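You operate a simulated robot arm through the tools that you are given. There is no shell and no other tool. Be economical: measure what you need, move in short steps, check, and stop when the job is done.

The job below is to be done with a simulated robot arm. You get a single attempt, and the scene is never put back.

JOB
Put the small purple bobbin on the gold sheet. Put the small cream bobbin on top of the cedar block on the grey workbench. Put the small teal bobbin on top of the black iron weight on the grey workbench. Any order will do.

The check looks at the end state, three seconds after you hand in, the way a careful person would. Anything else that was tipped, shoved, dropped, spilled or broken makes it a failure. Flat cloth is picked up by pressing the open fingertips on it (5 to 10 N) and closing them slowly along it; thin cloth reads only 2 to 8 mm in the jaws.

ROBOT AND FRAMES
A 6-joint arm with a two-finger parallel gripper, fixed in place. Base frame: the origin is at the foot of the arm, x ahead of it, y to its left, z up; the work surface is at about z = 0. Readings come in mm, degrees, newtons and seconds.
With the tool pointing down near the work surface it reaches from about 180 to 460 mm from the base axis. Its first joint turns from -70.0 to 70.0 degrees. Payload 1.9 kg.
The TCP is the grasp point between the finger pads, 23 mm short of the fingertips. In the tool frame z runs along the fingers and y along their closing line. Largest opening 94 mm; finger width 38, thickness 10; the body of the gripper, 54 by 96 mm, starts 39 mm behind the TCP.
Orientation is that of the tool frame in the base frame, as [roll, pitch, yaw] about the fixed x, y, z axes, in that order (R = Rz(yaw) Ry(pitch) Rx(roll)). With the fingers straight down and closing along the base's y, the tool's x points along the base's -x, its y along +y and its z along -z.

CONTROLS
- The arm moves only by the tool jog_arm. Its argument "plan" is a list of rows, each a list of 6 numbers: the shift along the tool's x, y, z in cm, then the turn, a rotation vector about the tool's x, y, z in degrees. In form: [[tx, ty, tz, rx, ry, rz], ...]. A call has 1 to 12 rows; each row is the pose to reach, as a shift and turn from the pose commanded when the call began, along the tool's axes at that moment. "fingers" is the finger opening in cm, from 0 to 9.4, set as the call begins (left out, the last holds). Each row takes 0.2 s and may step no farther than 50 mm and 8.6 degrees from the row before; otherwise, or with a gripper value out of range, the whole call is refused. A pose out of reach is approached as far as the arm can. The call stops where the force on the tool passes 40 N (or 10 N more than at its start, if that is more) or the arm is blocked; 0.2 s more then pass. Each finger travels about 108 mm/s and halts on what it meets, pressing with about 28 N; the grip force reading is that of the motor and also rises with nothing between the fingers. The clock runs only during rows and for 0.2 s after the last one: add rows that repeat a pose to give the fingers time. The reply holds the time, the measured pose of the TCP, the force on the tool along the base axes, the opening and the grip force, in the units named above and with some noise, with the torque about the TCP (base axes, N m) and any sound that the robot's microphone picked up, and new pictures: "show" is both (left out), scene, wrist or none.
- Cameras (640 x 400 px; columns grow to the right, rows downward): "scene" is fixed at [51.4, 297.4, 437.8]; the picture's right is [-0.75, -0.66, 0.00], its down [-0.26, 0.30, -0.92] and it looks along [0.61, -0.69, -0.39] (base axes); focal length 293 px, centre (320, 200). "wrist" rides on the gripper at [86, 16, -75] in the tool frame; the picture's right is [-0.18, 0.98, 0.00], its down [-0.58, -0.11, -0.81] and it looks along [-0.79, -0.15, 0.59] (tool axes); focal length 243 px, centre (320, 200). There is no depth. A picture from a camera that has moved, and an enlarged one, comes with that camera's place and axes in the base frame and with its lens. The place of the scene camera against the robot may be out by one fixed shift of up to 25 mm in any direction.
- close_up(camera, box): a new picture of the part [left, top, right, bottom] of that camera's present view, enlarged. No time passes.
- sign_off(): hands the job in; it is judged then, once.

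Go step by step. Nothing tells you positions but the pictures and the camera data: compare them with the known pose of the tool, close in by small moves and look again before you grip or let go. The budget is 120 turns and 200 pictures, counting those below and the enlarged ones. Unless the task says otherwise, let go and move clear before handing in, and close with one line.

The tools are called after "Emit:" as a command line: name --pt "numbers of a row" for each row, then --argument value for the rest, lists and objects as JSON in quotes. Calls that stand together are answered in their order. jog_arm: Moves the arm, as the interface text tells. Its arguments: {"type":"object","properties":{"plan":{"type":"array","items":{"type":"array","items":{"type":"number"}}},"fingers":{"type":"number"},"show":{"type":"string","enum":["both","scene","wrist","none"]}},"required":["plan"]} The other tools are called the same way: close_up (camera, box) takes an enlarged picture of a part of a camera's view; sign_off () hands the job in.

At the start:

```text
clock: 0.0
ee_pos: [271.2, -189.6, 296.7]
ee_rot: [-180.0, 0.1, 179.9]
ft_force: [-0.3, 0.9, 0.7]
torque: [-0.01, -0.01, 0.01]
opening: 94.1
gripper_force: 0.1
```

scene: 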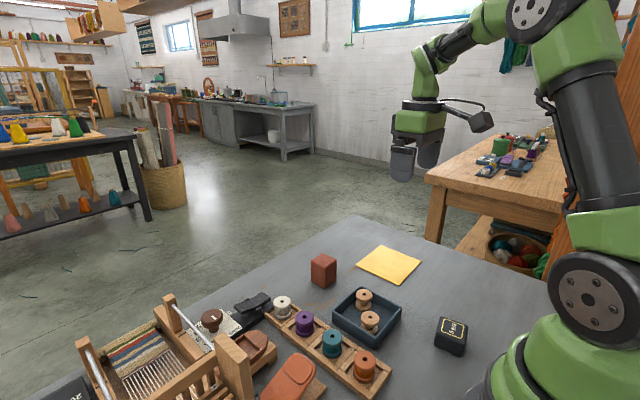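
wrist: 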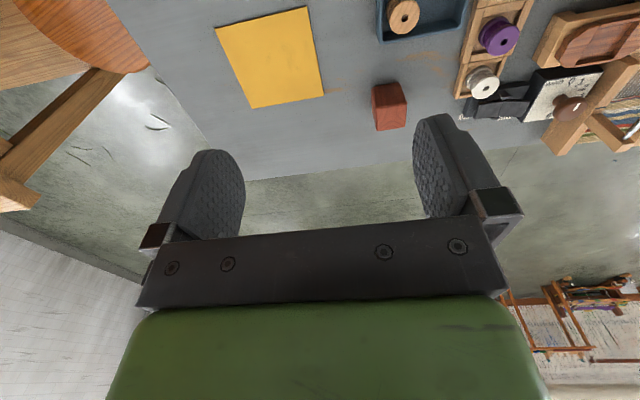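

I see a grey bench with a rack of four bobbins (cream, purple, teal, orange), a tray with two plain bobbins, a reddish cedar block, the gold sheet, and a black weight. I'll enlarge the views to measure them.

Emit:
close_up --camera "scene" --box '[230, 230, 480, 400]'

Emit:
close_up --camera "wrist" --box '[340, 0, 640, 187]'

```text
2.35 times, centred on (355, 315) of scene
camera zoom: at [51.4, 297.4, 437.8], right [-0.75, -0.66, 0.0], down [-0.26, 0.3, -0.92], along [0.61, -0.69, -0.39], focal length 690 px, centre (238, -71)
```

zoom: 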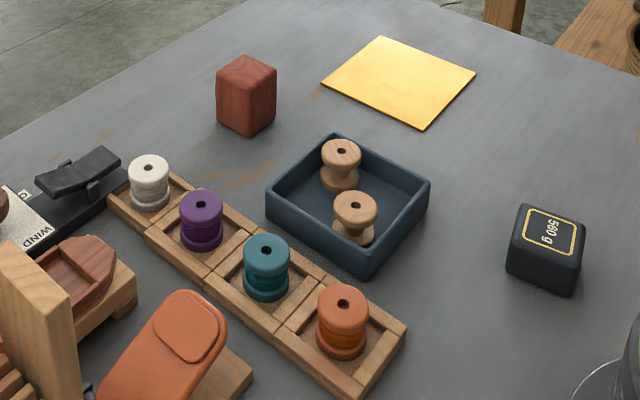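

```text
2.13 times, centred on (490, 94) of wrist
camera zoom: at [185.0, -173.2, 370.0], right [0.18, 0.98, 0.0], down [0.58, -0.11, 0.81], along [0.79, -0.15, -0.59], focal length 518 px, centre (-43, 427)
```

zoom: 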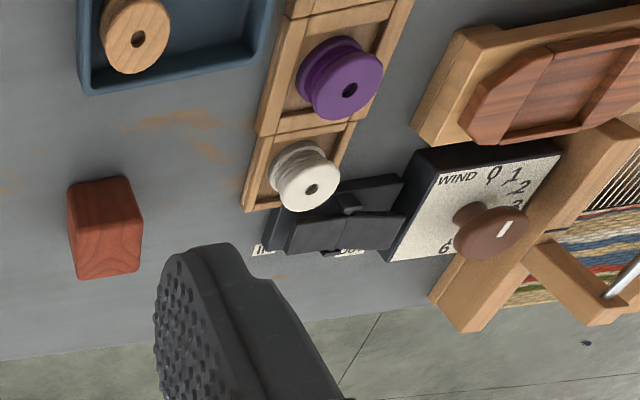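

The rack runs roughly along base x at y≈23 (cream x≈405, purple ≈345, teal ≈282). The block is near (420,-117), the weight near (138,-121) and the sheet near (339,-273). I'll move above the rack for a closer wrist view.

Emit:
jog_arm --pt "0 4 0.5 0 0 0" --pt "0 8 1 0 0 0" --pt "0 12 2 0 0 0" --pt "0 16 4 0 0 0" --pt "0 20 6 0 0 0" --pt "0 21 8 0 0 0" --pt "0 21 8 0 0 0"

```text
clock: 1.6
ee_pos: [270.6, 21.5, 216.1]
ee_rot: [-180.0, 0.1, -180.0]
ft_force: [0.5, -0.3, -0.1]
torque: [-0.03, 0.02, -0.02]
opening: 93.9
gripper_force: 0.1
camera wrist: at [184.3, 37.8, 290.1], right [0.18, 0.98, 0.0], down [0.58, -0.11, 0.81], along [0.79, -0.15, -0.59], focal length 243 px, centre (320, 200)
```

scene: 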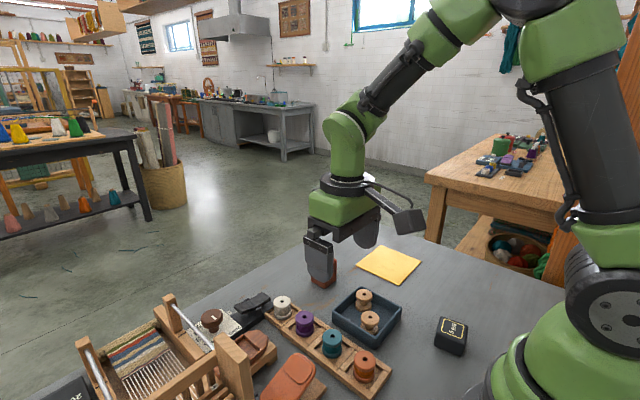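
wrist: 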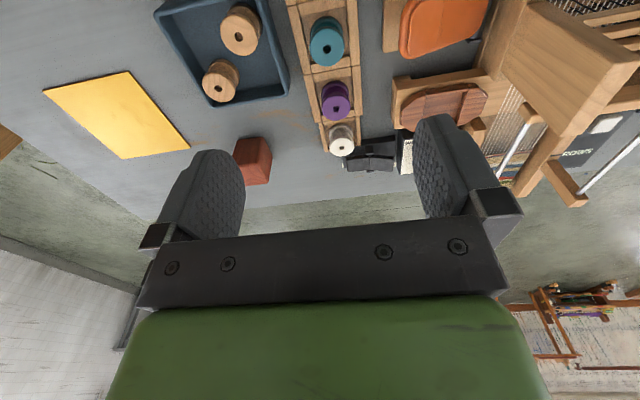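

Emit:
close_up --camera "wrist" --box '[270, 0, 430, 160]'

Emit:
close_up --camera "wrist" --box '[30, 40, 290, 200]'

```text
2.50 times, centred on (350, 80) of wrist
camera zoom: at [184.3, 37.8, 290.1], right [0.18, 0.98, 0.0], down [0.58, -0.11, 0.81], along [0.79, -0.15, -0.59], focal length 606 px, centre (245, 500)
```

zoom: 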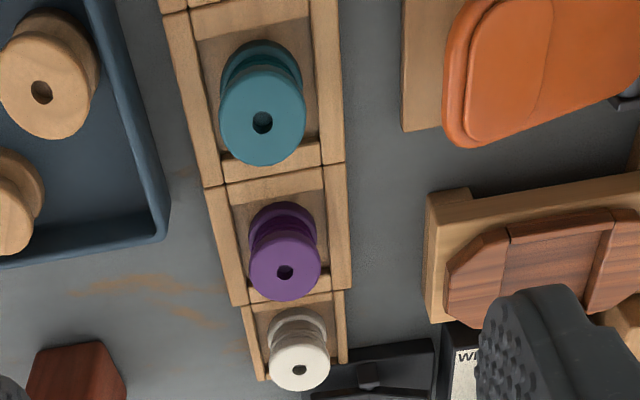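

```text
2.46 times, centred on (160, 120) of wrist
camera zoom: at [184.3, 37.8, 290.1], right [0.18, 0.98, 0.0], down [0.58, -0.11, 0.81], along [0.79, -0.15, -0.59], focal length 597 px, centre (714, 397)
```

zoom: 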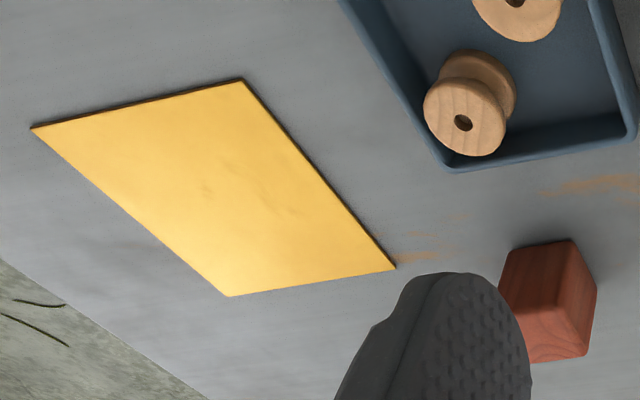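

Triangulating gives bobbin tops at z≈42, flange diameter about 32 mm, and x of 406, 346 and 282 at y≈24. The sheet spans x 281–400, y −208 to −330. I'll descend partway over purple and check.

Emit:
jog_arm --pt "-2.5 0.1 3.5 0 0 0" --pt "-5 0.2 7 0 0 0" --pt "-7.5 0.25 10.6 0 0 0" --pt "-7.5 0.25 10.6 0 0 0" --fingers 5.6

Emit:
close_up --camera "scene" --box '[230, 270, 400, 400]'

Emit:
close_up --camera "wrist" --box '[220, 0, 440, 150]'

```text
clock: 2.6
ee_pos: [346.0, 22.9, 109.2]
ee_rot: [-179.9, 0.0, -179.9]
ft_force: [0.2, -0.5, -0.5]
torque: [-0.02, 0.0, 0.02]
opening: 56.2
gripper_force: 0.1
camera wrist: at [259.8, 39.8, 183.5], right [0.18, 0.98, 0.0], down [0.58, -0.11, 0.81], along [0.79, -0.15, -0.59], focal length 243 px, centre (320, 200)
```

scene: 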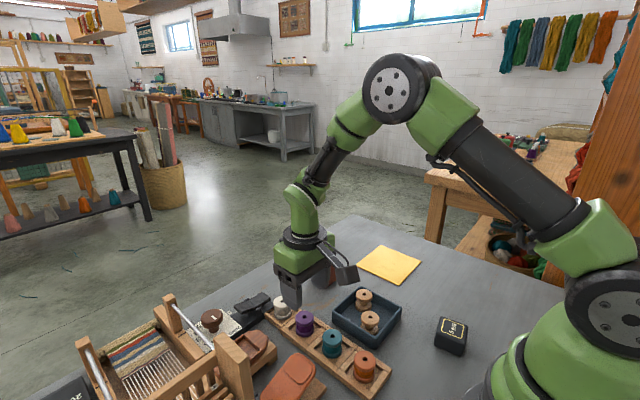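
wrist: 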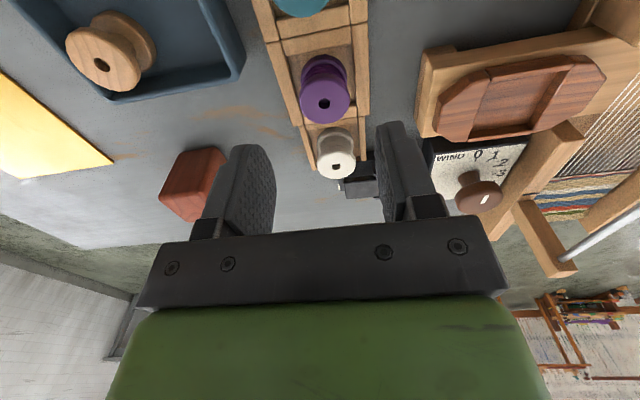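

```text
3.08 times, centred on (315, 335) of scene
camera zoom: at [51.4, 297.4, 437.8], right [-0.75, -0.66, 0.0], down [-0.26, 0.3, -0.92], along [0.61, -0.69, -0.39], focal length 902 px, centre (335, -215)
```

zoom: 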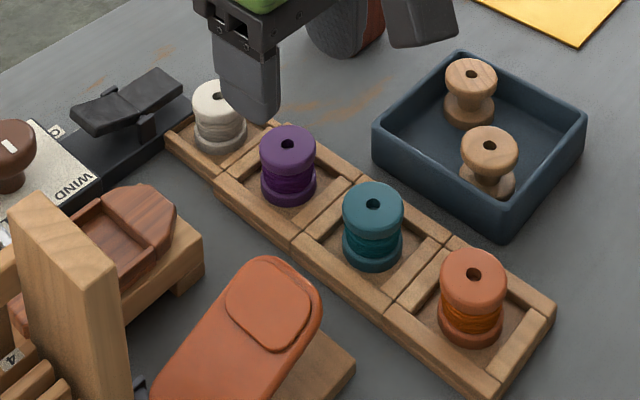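

```text
2.67 times, centred on (330, 75) of wrist
camera zoom: at [259.8, 39.8, 183.5], right [0.18, 0.98, 0.0], down [0.58, -0.11, 0.81], along [0.79, -0.15, -0.59], focal length 647 px, centre (293, 533)
```

zoom: 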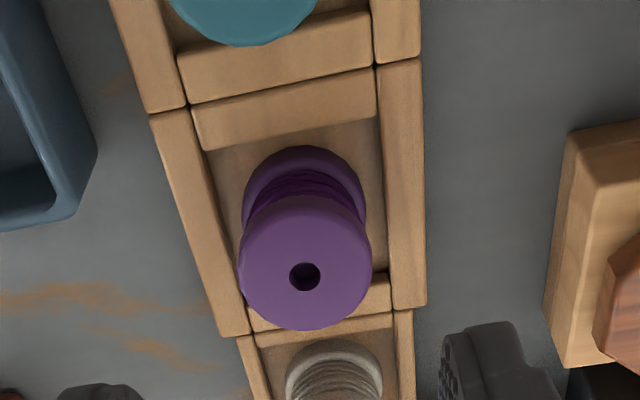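

Purple refines to (347,25) with its flange at z≈34–42, and the rack rim is about 15 mm high. I'll lower so the fingertips stay at z≈21, above the rim, then look.

Emit:
jog_arm --pt "-0.1 0.2 2.5 0 0 0" --pt "-0.1 0.2 5 0 0 0" --pt "-0.1 0.2 6.5 0 0 0" --pt "-0.1 0.2 6.5 0 0 0"

Emit:
close_up --camera "scene" --box '[230, 270, 400, 400]'

```text
clock: 3.6
ee_pos: [347.0, 24.2, 44.0]
ee_rot: [-180.0, 0.2, 180.0]
ft_force: [0.0, -0.2, 0.4]
torque: [0.0, -0.02, 0.01]
opening: 56.0
gripper_force: 0.0
camera wrist: at [260.8, 41.5, 118.7], right [0.18, 0.98, 0.0], down [0.58, -0.11, 0.81], along [0.79, -0.15, -0.59], focal length 243 px, centre (320, 200)
```

scene: 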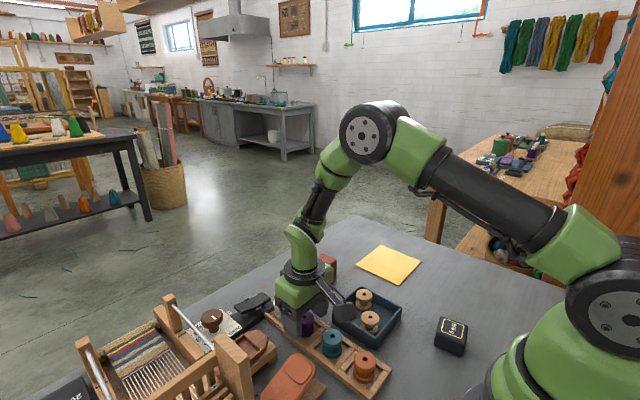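
wrist: 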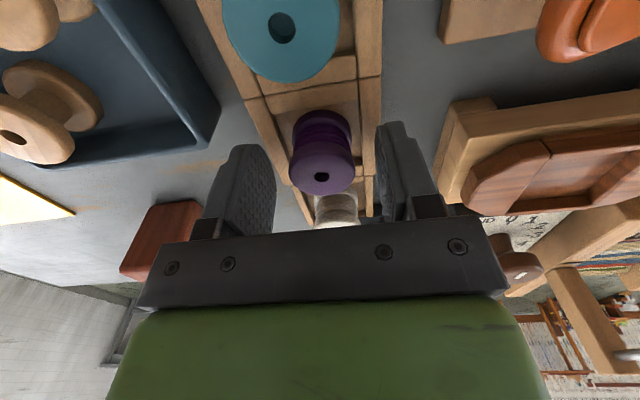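

```text
3.08 times, centred on (315, 335) of scene
camera zoom: at [51.4, 297.4, 437.8], right [-0.75, -0.66, 0.0], down [-0.26, 0.3, -0.92], along [0.61, -0.69, -0.39], focal length 902 px, centre (335, -215)
```

zoom: 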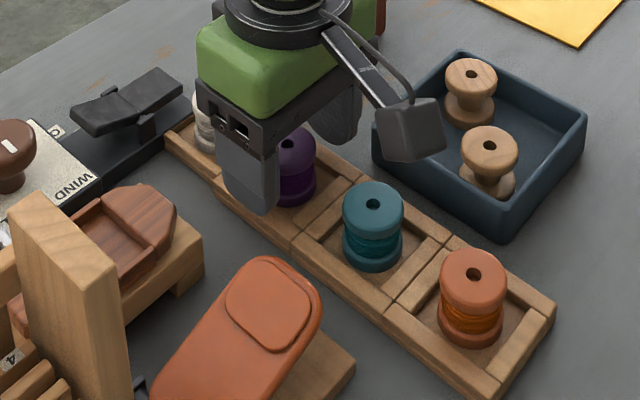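

Purple sits centred between the fingers. I'll close on it, using several rows so the fingers have time.

Emit:
jog_arm --pt "0 0 0 0 0 0" --pt "0 0 0 0 0 0" --pt "0 0 0 0 0 0" --pt "0 0 0 0 0 0" --fingers 2.6 --show "wrist"

```text
clock: 4.6
ee_pos: [346.8, 23.0, 45.1]
ee_rot: [-180.0, 0.1, -180.0]
ft_force: [0.2, 0.1, -0.4]
torque: [-0.01, 0.0, -0.02]
opening: 31.5
gripper_force: 27.6
camera wrist: at [260.8, 41.5, 118.9], right [0.18, 0.98, 0.0], down [0.58, -0.11, 0.81], along [0.79, -0.15, -0.59], focal length 243 px, centre (320, 200)
```

wrist: 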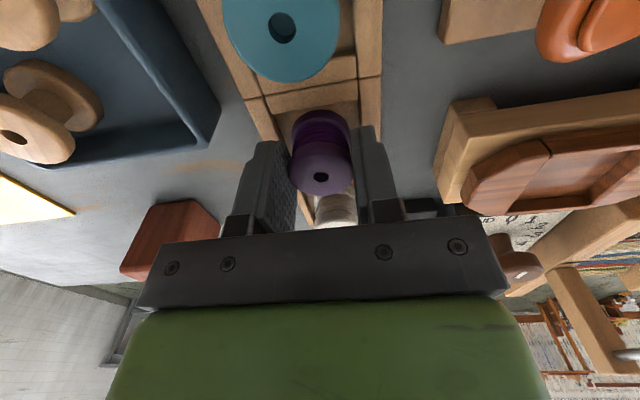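

Held at 31.5 mm. I'll lift it straight up.

Emit:
jog_arm --pt "0 0 -1.5 0 0 0" --pt "0 0 -4 0 0 0" --pt "0 0 -8 0 0 0" --pt "0 0 -11 0 0 0" --pt "0 0 -11 0 0 0"

Emit:
close_up --camera "scene" --box '[230, 220, 400, 400]'

```text
clock: 5.8
ee_pos: [346.8, 23.5, 155.4]
ee_rot: [180.0, 0.1, -180.0]
ft_force: [0.4, 0.1, -0.6]
torque: [0.0, 0.02, -0.02]
opening: 31.4
gripper_force: 27.6
camera wrist: at [260.8, 41.2, 229.2], right [0.18, 0.98, 0.0], down [0.58, -0.11, 0.81], along [0.79, -0.15, -0.59], focal length 243 px, centre (320, 200)
```

scene: 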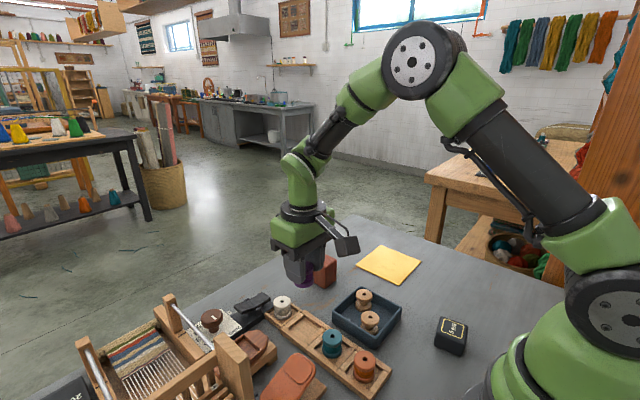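
wrist: 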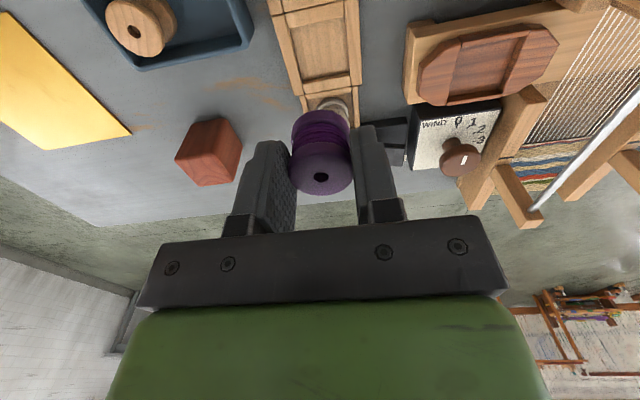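

```text
2.22 times, centred on (315, 310) of scene
camera zoom: at [51.4, 297.4, 437.8], right [-0.75, -0.66, 0.0], down [-0.26, 0.3, -0.92], along [0.61, -0.69, -0.39], focal length 652 px, centre (331, -44)
```

zoom: 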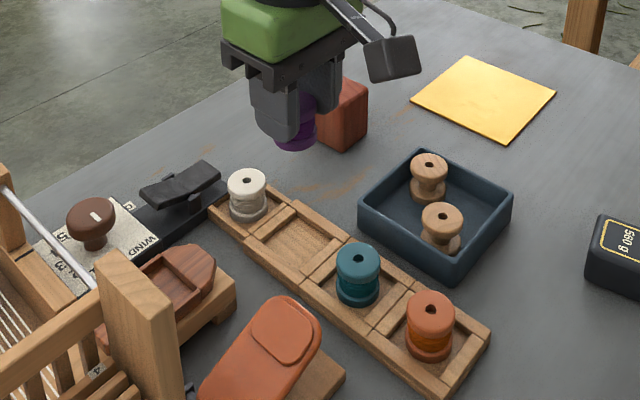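

Purple is held and clear. I'll move over to the sheet centre at about (340,-268).

Emit:
jog_arm --pt "0.1 -4 0 0 0 0" --pt "0.2 -8.5 0 0 0 0" --pt "0.3 -13 0 0 0 0" --pt "0.4 -17.5 0 0 0 0" --pt "0.5 -22 0 0 0 0" --pt "0.6 -26 0 0 0 0" --pt "0.7 -29 0 0 0 0" --pt "0.7 -29 2 0 0 0" --pt "0.7 -29 4 0 0 0" --pt "0.7 -29 4 0 0 0"

Emit:
close_up --camera "wrist" --box '[200, 0, 520, 200]'

```text
clock: 8.0
ee_pos: [339.5, -267.4, 115.2]
ee_rot: [-179.9, 0.2, 179.9]
ft_force: [0.3, 0.1, -0.3]
torque: [0.02, -0.01, 0.01]
opening: 31.5
gripper_force: 27.9
camera wrist: at [253.4, -249.1, 188.9], right [0.18, 0.98, 0.0], down [0.58, -0.11, 0.81], along [0.79, -0.15, -0.59], focal length 243 px, centre (320, 200)
```

scene: 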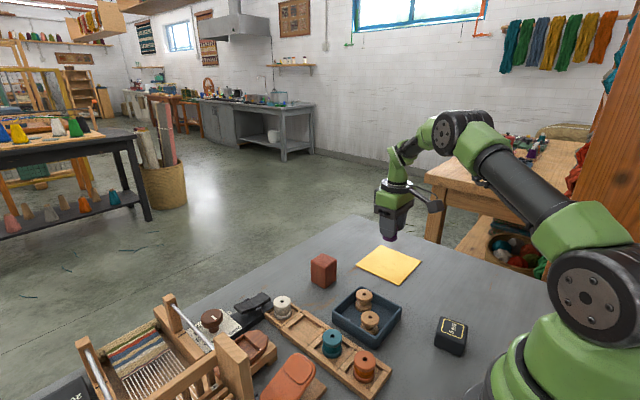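
wrist: 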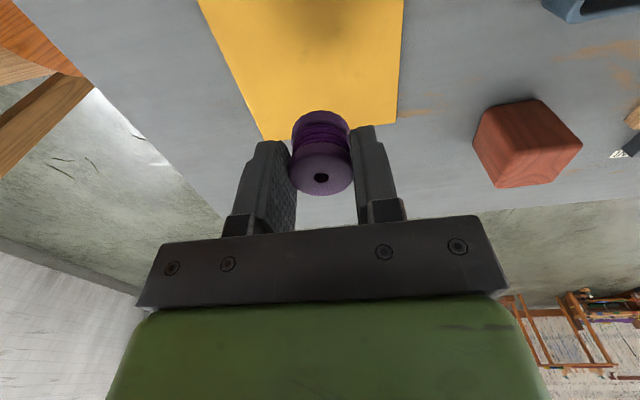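

```text
2.00 times, centred on (360, 100) of wrist
camera zoom: at [253.4, -249.1, 188.9], right [0.18, 0.98, 0.0], down [0.58, -0.11, 0.81], along [0.79, -0.15, -0.59], focal length 485 px, centre (240, 400)
```

zoom: 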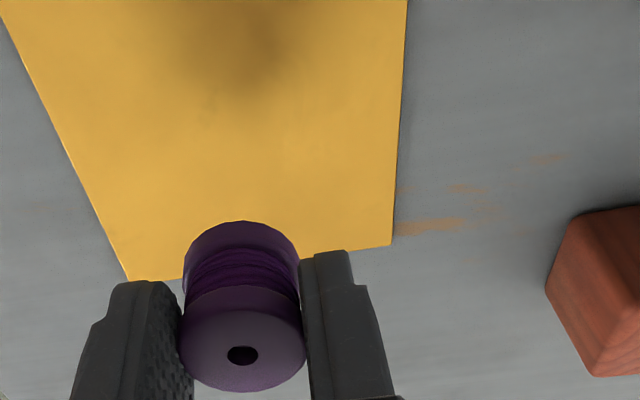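

The sheet is confirmed beneath, and the bobbin hangs over its centre. I'll lower in stages while watching the force.

Emit:
jog_arm --pt "0 0 3 0 0 0" --pt "0 0 6 0 0 0" --pt "0 0 6.8 0 0 0" --pt "0 0 6.8 0 0 0" --show "scene"

Emit:
close_up --camera "scene" --box '[340, 190, 440, 300]'

```text
clock: 9.0
ee_pos: [340.7, -266.5, 47.1]
ee_rot: [-180.0, 0.2, 180.0]
ft_force: [-0.5, 0.2, 0.1]
torque: [0.03, -0.01, 0.01]
opening: 31.6
gripper_force: 27.8
```

scene: 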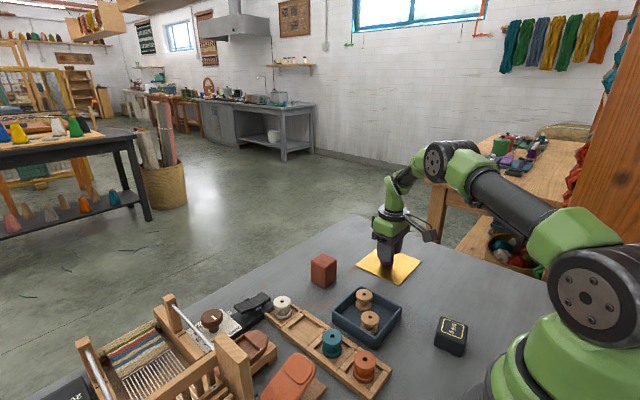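

```text
3.64 times, centred on (390, 245) of scene
camera zoom: at [51.4, 297.4, 437.8], right [-0.75, -0.66, 0.0], down [-0.26, 0.3, -0.92], along [0.61, -0.69, -0.39], focal length 1067 px, centre (66, 36)
```

zoom: 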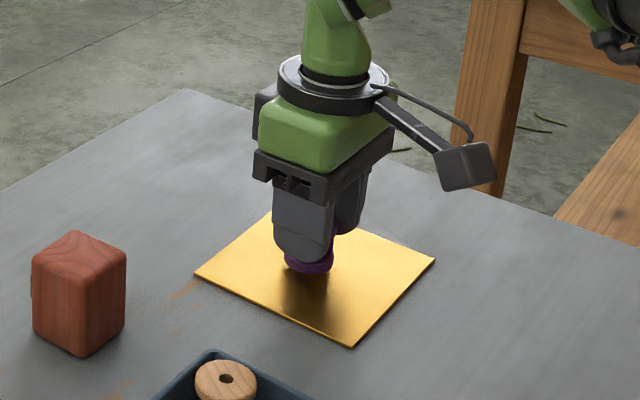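

Emit:
jog_arm --pt "0 0 0.2 0 0 0" --pt "0 0 0.35 0 0 0" --pt "0 0 0.35 0 0 0" --show "none"

```text
clock: 9.8
ee_pos: [339.9, -265.7, 43.1]
ee_rot: [-180.0, 0.0, 180.0]
ft_force: [-0.7, 0.4, 0.0]
torque: [0.02, -0.02, 0.03]
opening: 31.4
gripper_force: 27.6
```

Emit:
jog_arm --pt "0 0 0.1 0 0 0" --pt "0 0 0.2 0 0 0" --pt "0 0 0.2 0 0 0" --show "none"

```text
clock: 10.6
ee_pos: [340.4, -265.8, 41.4]
ee_rot: [180.0, 0.0, 180.0]
ft_force: [-0.4, -0.5, 1.3]
torque: [-0.02, 0.02, -0.03]
opening: 31.7
gripper_force: 28.1
```

Emit:
jog_arm --pt "0 0 0.1 0 0 0" --pt "0 0 0.1 0 0 0" --show "none"

```text
clock: 11.2
ee_pos: [340.6, -264.9, 40.6]
ee_rot: [-180.0, 0.2, 180.0]
ft_force: [-2.4, 0.0, 13.6]
torque: [0.01, 0.08, -0.01]
opening: 31.5
gripper_force: 27.6
```

There is contact at 13 N. I'll ease off slightly, open, and rise.

Emit:
jog_arm --pt "0 0 -0.08 0 0 0" --pt "0 0 -0.08 0 0 0" --show "none"

Emit:
jog_arm --pt "0 0 0 0 0 0" --pt "0 0 0 0 0 0" --pt "0 0 -1 0 0 0" --pt "0 0 -4 0 0 0" --pt "0 0 -8 0 0 0" --pt "0 0 -11 0 0 0" --pt "0 0 -11 0 0 0" --fingers 5.2

Emit:
close_up --camera "scene" --box '[300, 210, 440, 300]'

Emit:
close_up --camera "wrist" --box '[200, 0, 600, 200]'

```text
clock: 11.8
ee_pos: [340.3, -264.6, 40.5]
ee_rot: [180.0, 0.1, 180.0]
ft_force: [2.8, -0.2, 5.6]
torque: [-0.05, -0.15, -0.01]
opening: 31.5
gripper_force: 28.0
```

```text
clock: 13.4
ee_pos: [341.3, -265.5, 151.4]
ee_rot: [-179.9, 0.1, 180.0]
ft_force: [-0.5, 0.0, 0.1]
torque: [0.0, -0.02, -0.01]
opening: 52.4
gripper_force: 0.0
camera wrist: at [255.0, -248.0, 225.8], right [0.18, 0.98, 0.0], down [0.58, -0.11, 0.81], along [0.79, -0.15, -0.59], focal length 243 px, centre (320, 200)
```

scene: 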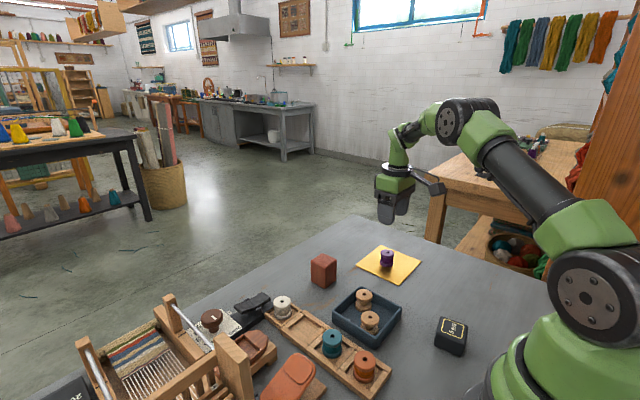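
wrist: 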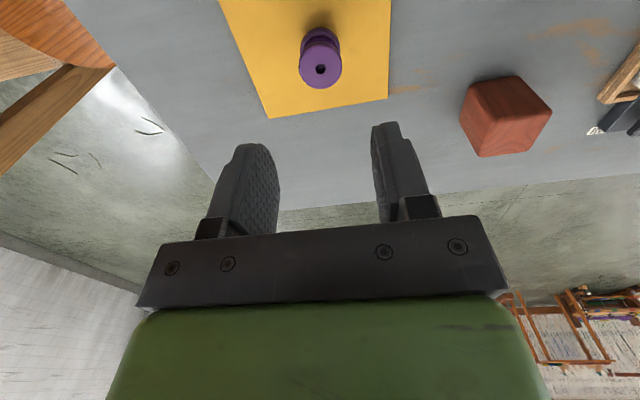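

```text
4.44 times, centred on (370, 255) of scene
camera zoom: at [51.4, 297.4, 437.8], right [-0.75, -0.66, 0.0], down [-0.26, 0.3, -0.92], along [0.61, -0.69, -0.39], focal length 1304 px, centre (98, -44)
```

zoom: 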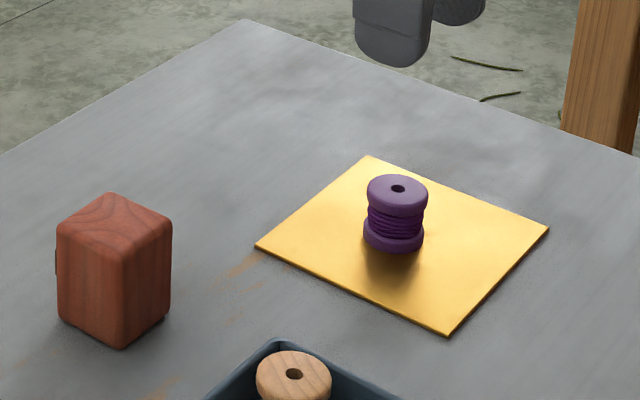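

```text
1.60 times, centred on (400, 100) of wrist
camera zoom: at [255.0, -248.0, 225.8], right [0.18, 0.98, 0.0], down [0.58, -0.11, 0.81], along [0.79, -0.15, -0.59], focal length 388 px, centre (192, 360)
```

zoom: 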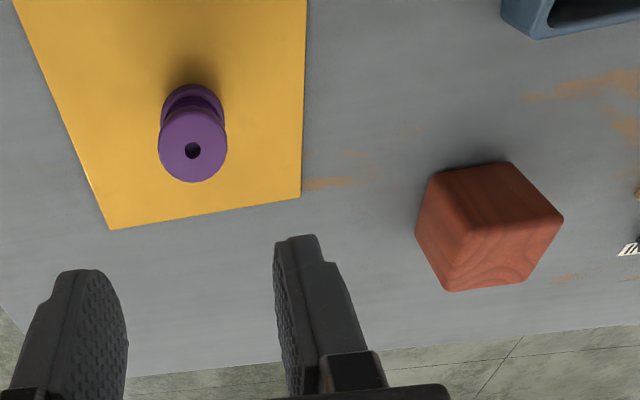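

Purple stands upright on the gold sheet. Next I'll measure the block's top more finely.

Emit:
close_up --camera "wrist" --box '[440, 60, 570, 170]'

Emit:
close_up --camera "scene" --box '[295, 240, 355, 295]'

Emit:
close_up --camera "scene" --box '[420, 300, 490, 370]'

```text
3.64 times, centred on (505, 115) of wrist
camera zoom: at [255.0, -248.0, 225.8], right [0.18, 0.98, 0.0], down [0.58, -0.11, 0.81], along [0.79, -0.15, -0.59], focal length 882 px, centre (-353, 509)
```

zoom: 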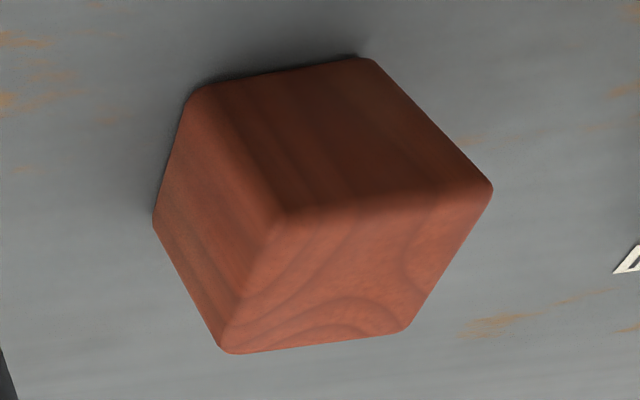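

```text
7.27 times, centred on (325, 268) of scene
camera zoom: at [51.4, 297.4, 437.8], right [-0.75, -0.66, 0.0], down [-0.26, 0.3, -0.92], along [0.61, -0.69, -0.39], focal length 2133 px, centre (284, -291)
```

zoom: 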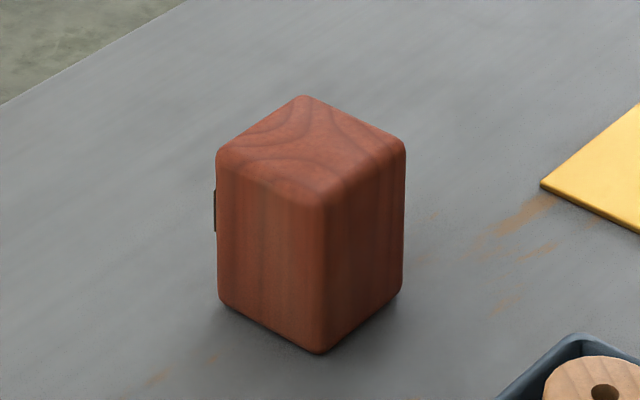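

```text
5.71 times, centred on (455, 335) of scene
camera zoom: at [51.4, 297.4, 437.8], right [-0.75, -0.66, 0.0], down [-0.26, 0.3, -0.92], along [0.61, -0.69, -0.39], focal length 1676 px, centre (-451, -571)
```

zoom: 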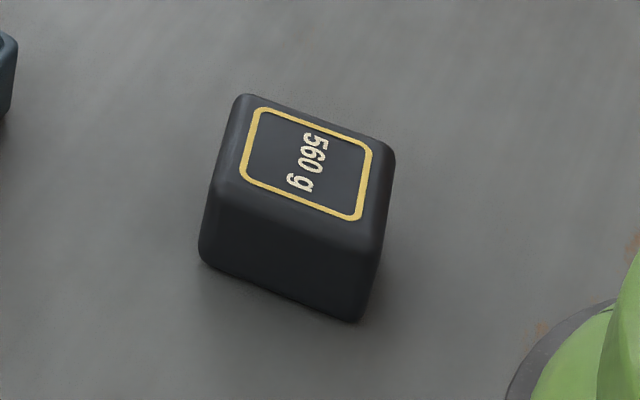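

The block top is about 44 mm square, at ≈(414,-112,~58); the weight top is ≈(136,-125,~40). I'll go over to cream and inspect the surroundings, especially the black winder part beside it.

Emit:
jog_arm --pt "-0.5 4 0 0 0 0" --pt "-1 8.5 0 0 0 0" --pt "-1.5 13 0 0 0 0" --pt "-2 17.5 0 0 0 0" --pt "-2.5 22 0 0 0 0" --pt "-3 26 0 0 0 0" --pt "-4 29 0 0 0 0" --pt "-4 29 2 0 0 0" --pt "-4 29 2 0 0 0"

Emit:
close_up --camera "wrist" --box '[240, 30, 480, 190]'

Emit:
close_up --camera "scene" --box '[190, 270, 320, 360]'

```text
clock: 15.4
ee_pos: [379.3, 24.1, 131.8]
ee_rot: [180.0, 0.0, 180.0]
ft_force: [-1.0, 0.3, -0.9]
torque: [-0.01, 0.01, 0.01]
opening: 51.9
gripper_force: 0.0
camera wrist: at [293.3, 41.4, 205.7], right [0.18, 0.98, 0.0], down [0.58, -0.11, 0.81], along [0.79, -0.15, -0.59], focal length 243 px, centre (320, 200)
```

scene: 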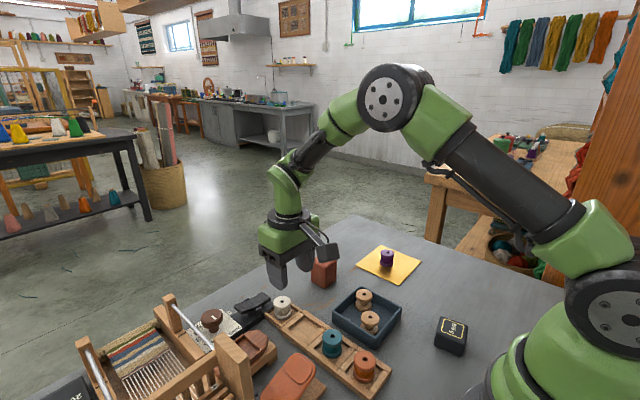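
wrist: 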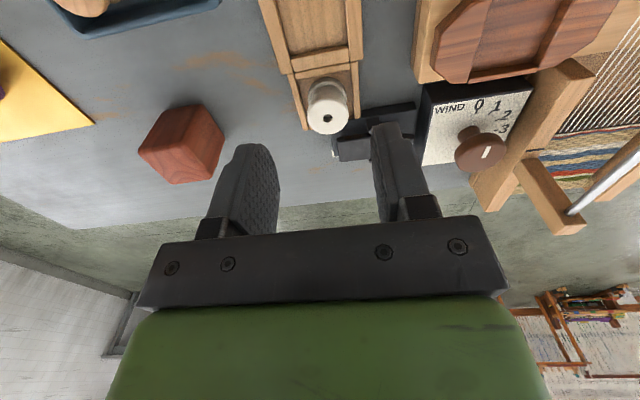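

```text
2.50 times, centred on (360, 110) of wrist
camera zoom: at [293.3, 41.4, 205.7], right [0.18, 0.98, 0.0], down [0.58, -0.11, 0.81], along [0.79, -0.15, -0.59], focal length 606 px, centre (220, 425)
```

zoom: 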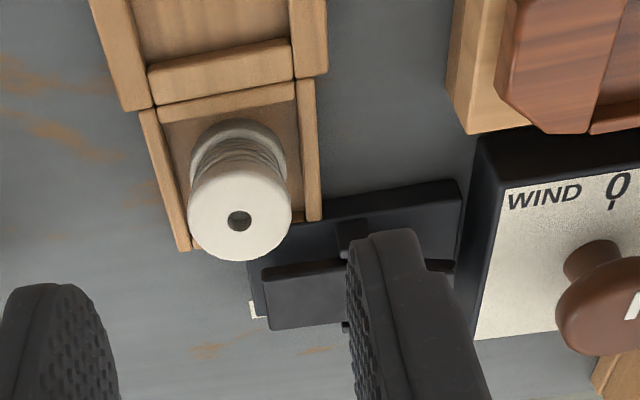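

```text
4.44 times, centred on (255, 315) of scene
camera zoom: at [51.4, 297.4, 437.8], right [-0.75, -0.66, 0.0], down [-0.26, 0.3, -0.92], along [0.61, -0.69, -0.39], focal length 1304 px, centre (609, -311)
```

zoom: 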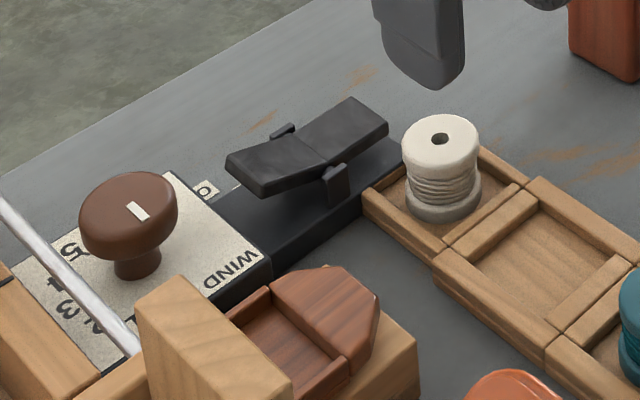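

A rocker paddle sits just beyond cream (x≥437, y≥28, raised), so I must keep clear of it. Cream is at (407,25). I'll grip about 6 mm toward the base (TCP x≈401) with a narrow 4.6 cm opening.

Emit:
jog_arm --pt "-1 0.05 2 0 0 0" --pt "-2.2 0.1 5 0 0 0" --pt "-2.2 0.1 6 0 0 0" --pt "-2.2 0.1 6 0 0 0" --fingers 4.6

Emit:
close_up --camera "wrist" --box '[220, 60, 460, 220]'

Emit:
close_up --camera "scene" --box '[190, 270, 320, 360]'

```text
clock: 16.4
ee_pos: [401.5, 24.3, 71.3]
ee_rot: [180.0, 0.1, 180.0]
ft_force: [0.1, -0.3, -0.9]
torque: [0.01, -0.02, -0.01]
opening: 46.3
gripper_force: 0.0
camera wrist: at [315.7, 42.0, 145.7], right [0.18, 0.98, 0.0], down [0.58, -0.11, 0.81], along [0.79, -0.15, -0.59], focal length 243 px, centre (320, 200)
```

scene: 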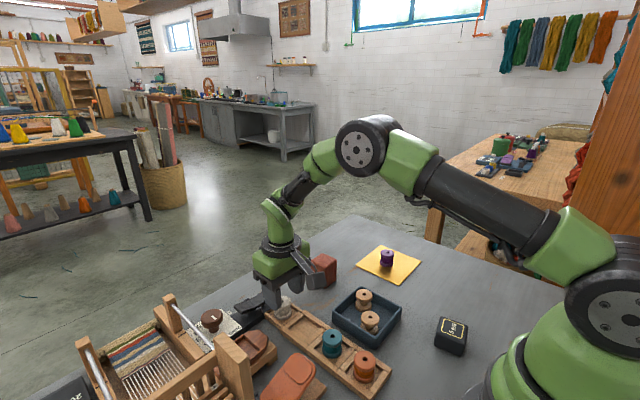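
wrist: 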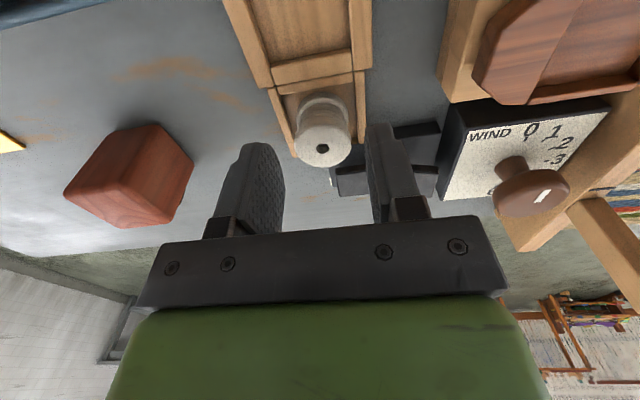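

```text
2.50 times, centred on (340, 140) of wrist
camera zoom: at [315.7, 42.0, 145.7], right [0.18, 0.98, 0.0], down [0.58, -0.11, 0.81], along [0.79, -0.15, -0.59], focal length 606 px, centre (270, 350)
```

zoom: 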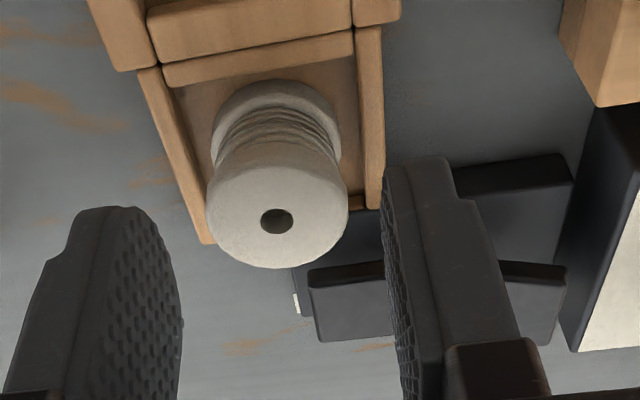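

```text
4.44 times, centred on (255, 315) of scene
camera zoom: at [51.4, 297.4, 437.8], right [-0.75, -0.66, 0.0], down [-0.26, 0.3, -0.92], along [0.61, -0.69, -0.39], focal length 1304 px, centre (609, -311)
```

zoom: 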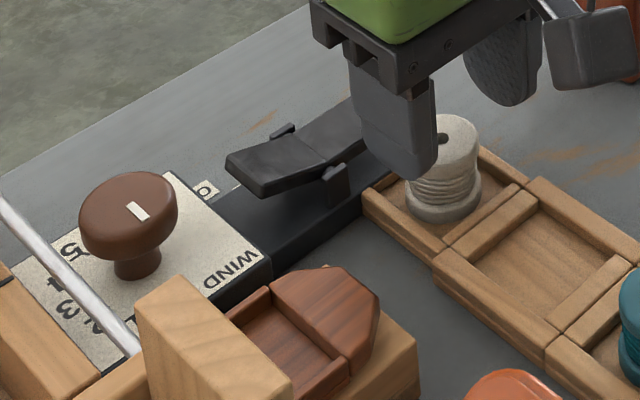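

Clearance looks adequate: the slab edge is at x≈422 and the fingers will reach 419. I'll lower with a 2 mm pull back.

Emit:
jog_arm --pt "0.2 0.1 0.8 0 0 0" --pt "0.2 0.1 1.8 0 0 0" --pt "0.2 0.1 2.6 0 0 0" --pt "0.2 0.1 2.6 0 0 0"

Emit:
close_up --camera "scene" --box '[190, 270, 320, 360]'

```text
clock: 17.4
ee_pos: [400.4, 27.1, 46.4]
ee_rot: [-180.0, 0.1, 180.0]
ft_force: [0.4, -0.8, -0.4]
torque: [0.03, 0.03, -0.01]
opening: 46.1
gripper_force: 0.0
camera wrist: at [313.9, 43.1, 120.0], right [0.18, 0.98, 0.0], down [0.58, -0.11, 0.81], along [0.79, -0.15, -0.59], focal length 243 px, centre (320, 200)
```

scene: 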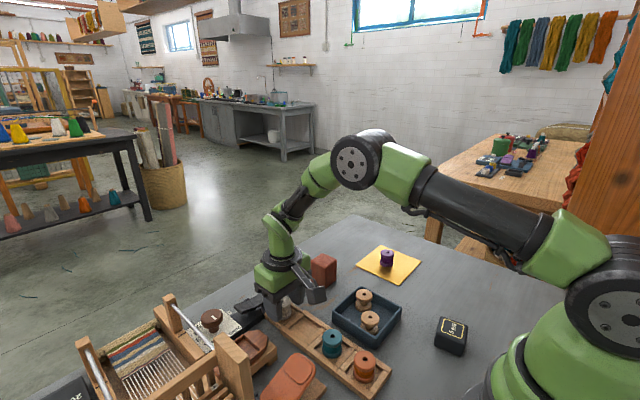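
wrist: 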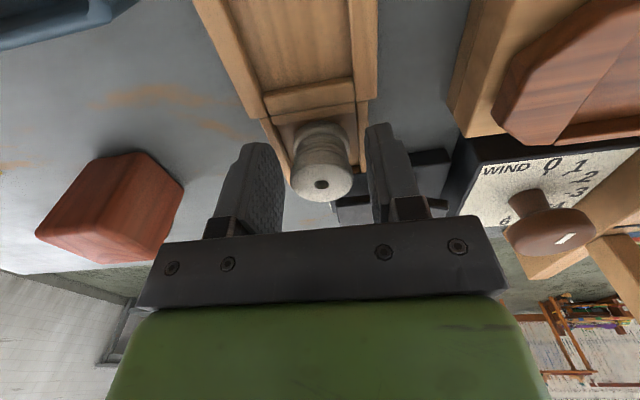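

```text
4.44 times, centred on (255, 315) of scene
camera zoom: at [51.4, 297.4, 437.8], right [-0.75, -0.66, 0.0], down [-0.26, 0.3, -0.92], along [0.61, -0.69, -0.39], focal length 1304 px, centre (609, -311)
```

zoom: 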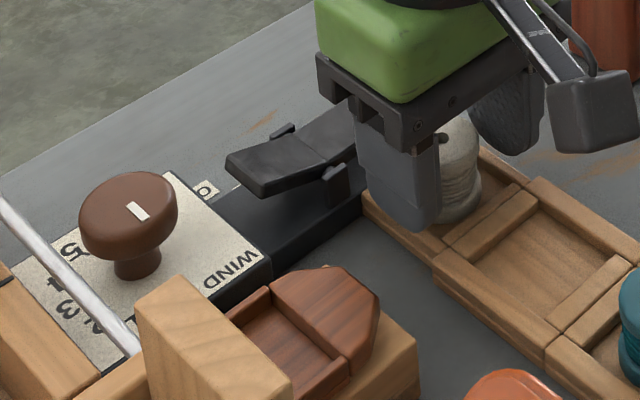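

Positioned well. I'll close, then lift a little.

Emit:
jog_arm --pt "0 0 0.1 0 0 0" --pt "0 0 0.1 0 0 0" --pt "0 0 0.1 0 0 0" --pt "0 0 0.1 0 0 0" --fingers 2.6 --show "none"

Emit:
jog_arm --pt "0 0 -1.5 0 0 0" --pt "0 0 -4 0 0 0" --pt "0 0 -8 0 0 0" --pt "0 0 -11 0 0 0" --pt "0 0 -11 0 0 0"

Emit:
close_up --camera "scene" --box '[190, 220, 350, 360]'

```text
clock: 18.4
ee_pos: [400.5, 27.1, 45.3]
ee_rot: [180.0, 0.2, -180.0]
ft_force: [-1.8, -1.1, 16.5]
torque: [-0.07, -0.14, 0.01]
opening: 32.1
gripper_force: 27.9
```

```text
clock: 19.6
ee_pos: [400.8, 26.9, 153.1]
ee_rot: [-180.0, 0.1, -180.0]
ft_force: [1.0, -0.1, -0.1]
torque: [0.02, -0.01, 0.02]
opening: 32.4
gripper_force: 27.9
camera wrist: at [314.4, 44.1, 228.8], right [0.18, 0.98, 0.0], down [0.58, -0.11, 0.81], along [0.79, -0.15, -0.59], focal length 243 px, centre (320, 200)
```

scene: 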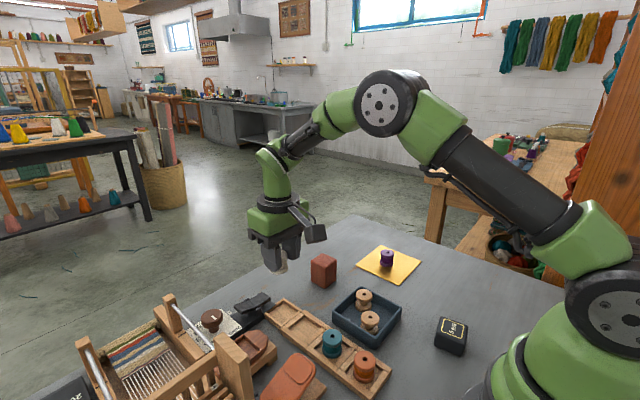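
wrist: 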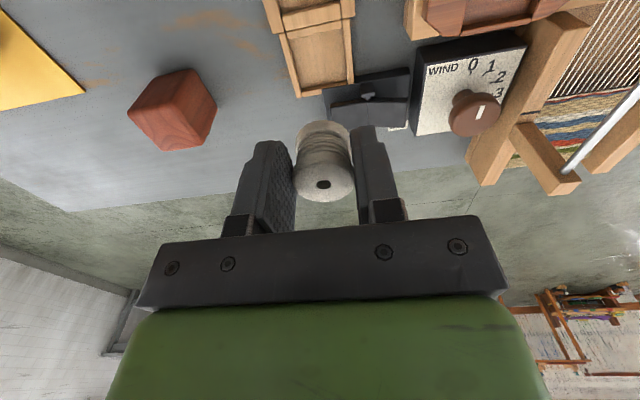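

```text
2.86 times, centred on (270, 290) of scene
camera zoom: at [51.4, 297.4, 437.8], right [-0.75, -0.66, 0.0], down [-0.26, 0.3, -0.92], along [0.61, -0.69, -0.39], focal length 838 px, centre (463, -57)
```

zoom: 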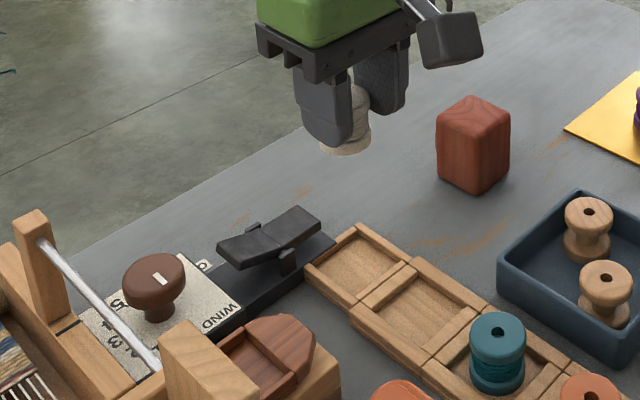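

Cream is held and clear, and the rocker and rack are undisturbed. I'll move toward a point over the block, stopping short to refine its position.

Emit:
jog_arm --pt "-0.1 -4 0 0 0 0" --pt "-0.3 -8 0 0 0 0" --pt "-0.6 -12 0 0 0 0" --pt "-0.7 -14 0 0 0 0" --pt "-0.7 -14 0 0 0 0"

Emit:
close_up --camera "scene" --box '[270, 200, 380, 300]'

Emit:
close_up --camera "wrist" --box '[240, 0, 400, 200]'

```text
clock: 20.8
ee_pos: [408.6, -114.8, 154.1]
ee_rot: [180.0, 0.2, 179.9]
ft_force: [0.1, 0.7, 0.0]
torque: [0.04, -0.04, 0.02]
opening: 32.4
gripper_force: 28.1
camera wrist: at [321.5, -96.7, 228.4], right [0.18, 0.98, 0.0], down [0.58, -0.11, 0.81], along [0.79, -0.15, -0.59], focal length 243 px, centre (320, 200)
```

scene: 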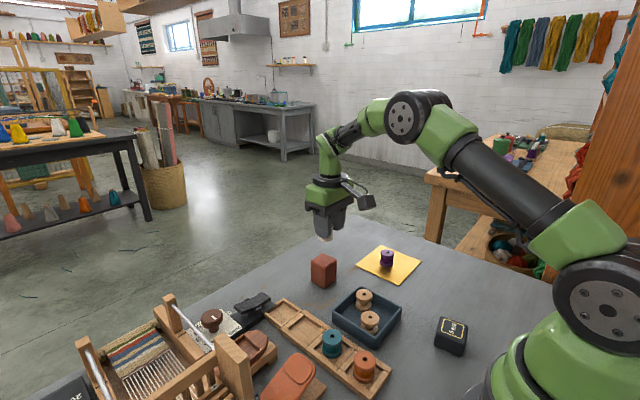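
wrist: 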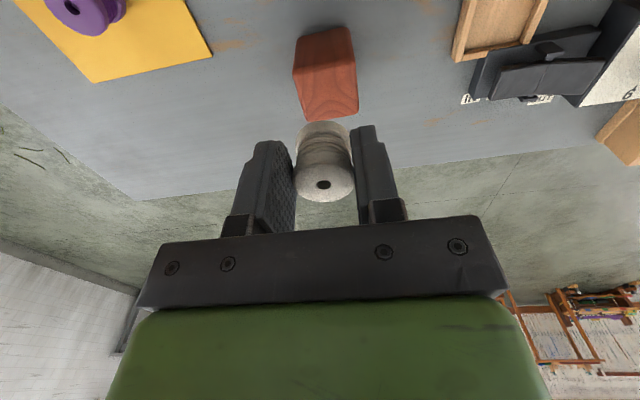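

```text
4.00 times, centred on (325, 250) of scene
camera zoom: at [51.4, 297.4, 437.8], right [-0.75, -0.66, 0.0], down [-0.26, 0.3, -0.92], along [0.61, -0.69, -0.39], focal length 1173 px, centre (300, 0)
```

zoom: 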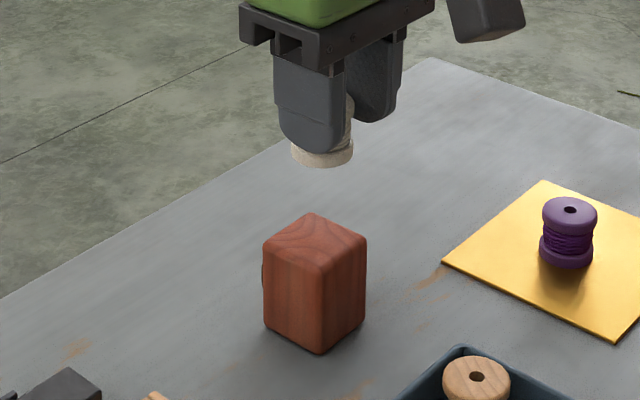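

```text
2.00 times, centred on (320, 100) of wrist
camera zoom: at [321.5, -96.7, 228.4], right [0.18, 0.98, 0.0], down [0.58, -0.11, 0.81], along [0.79, -0.15, -0.59], focal length 485 px, centre (320, 400)
```

zoom: 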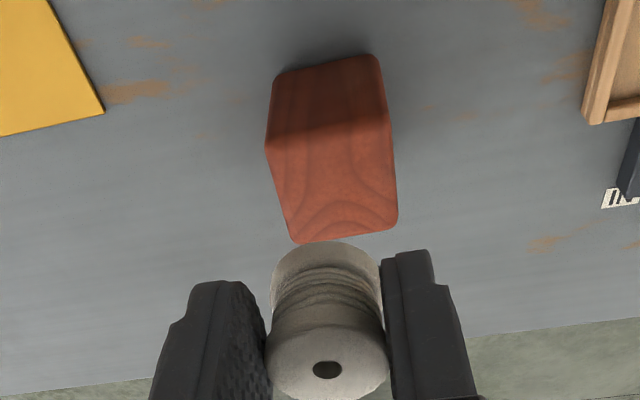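

The block top centre refines to about (418,-109.5,58), and the bobbin axis is now at about (413,-112). I'll correct +5/+2.8 mm and lower to just above it.

Emit:
jog_arm --pt "-0.5 0.28 0 0 0 0" --pt "-0.5 0.28 2 0 0 0" --pt "-0.5 0.28 4 0 0 0" --pt "-0.5 0.28 4 0 0 0"

Emit:
close_up --camera "scene" --box '[280, 210, 370, 300]'

Emit:
close_up --camera "wrist" --box '[240, 50, 400, 210]'

```text
clock: 21.8
ee_pos: [413.2, -110.6, 114.3]
ee_rot: [180.0, 0.2, 180.0]
ft_force: [0.5, 0.3, -1.0]
torque: [0.02, 0.02, 0.01]
opening: 32.0
gripper_force: 28.0
camera wrist: at [326.0, -94.3, 188.0], right [0.18, 0.98, 0.0], down [0.58, -0.11, 0.81], along [0.79, -0.15, -0.59], focal length 243 px, centre (320, 200)
```

scene: 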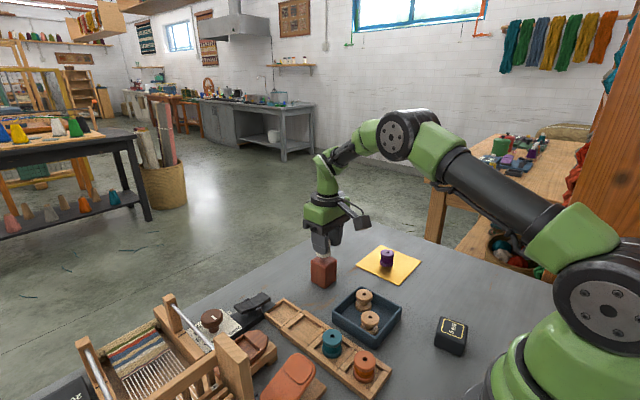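
wrist: 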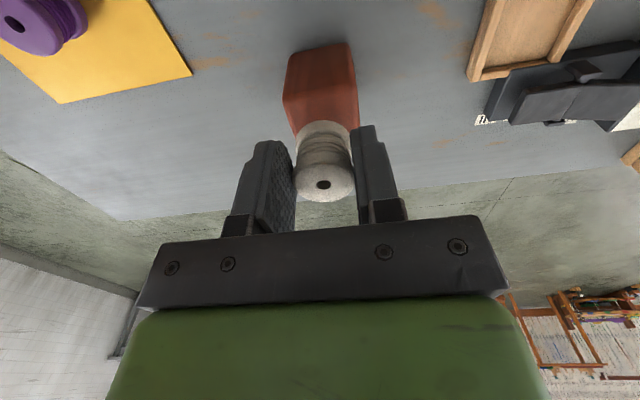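

```text
4.44 times, centred on (325, 255) of scene
camera zoom: at [51.4, 297.4, 437.8], right [-0.75, -0.66, 0.0], down [-0.26, 0.3, -0.92], along [0.61, -0.69, -0.39], focal length 1304 px, centre (298, -44)
```

zoom: 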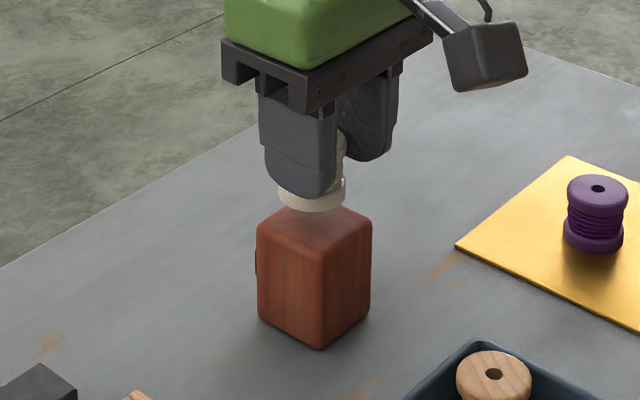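

```text
2.50 times, centred on (320, 130) of wrist
camera zoom: at [326.0, -94.3, 188.0], right [0.18, 0.98, 0.0], down [0.58, -0.11, 0.81], along [0.79, -0.15, -0.59], focal length 606 px, centre (320, 375)
```

zoom: 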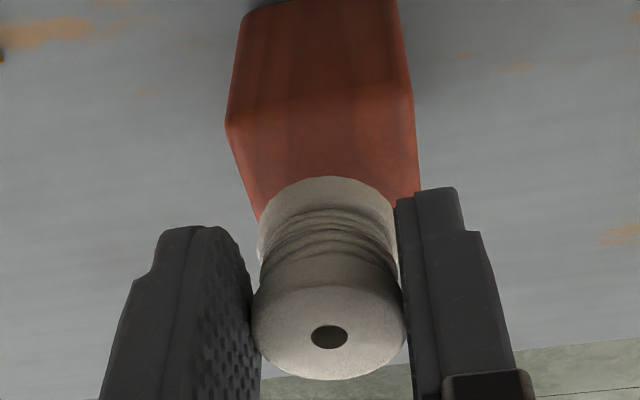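

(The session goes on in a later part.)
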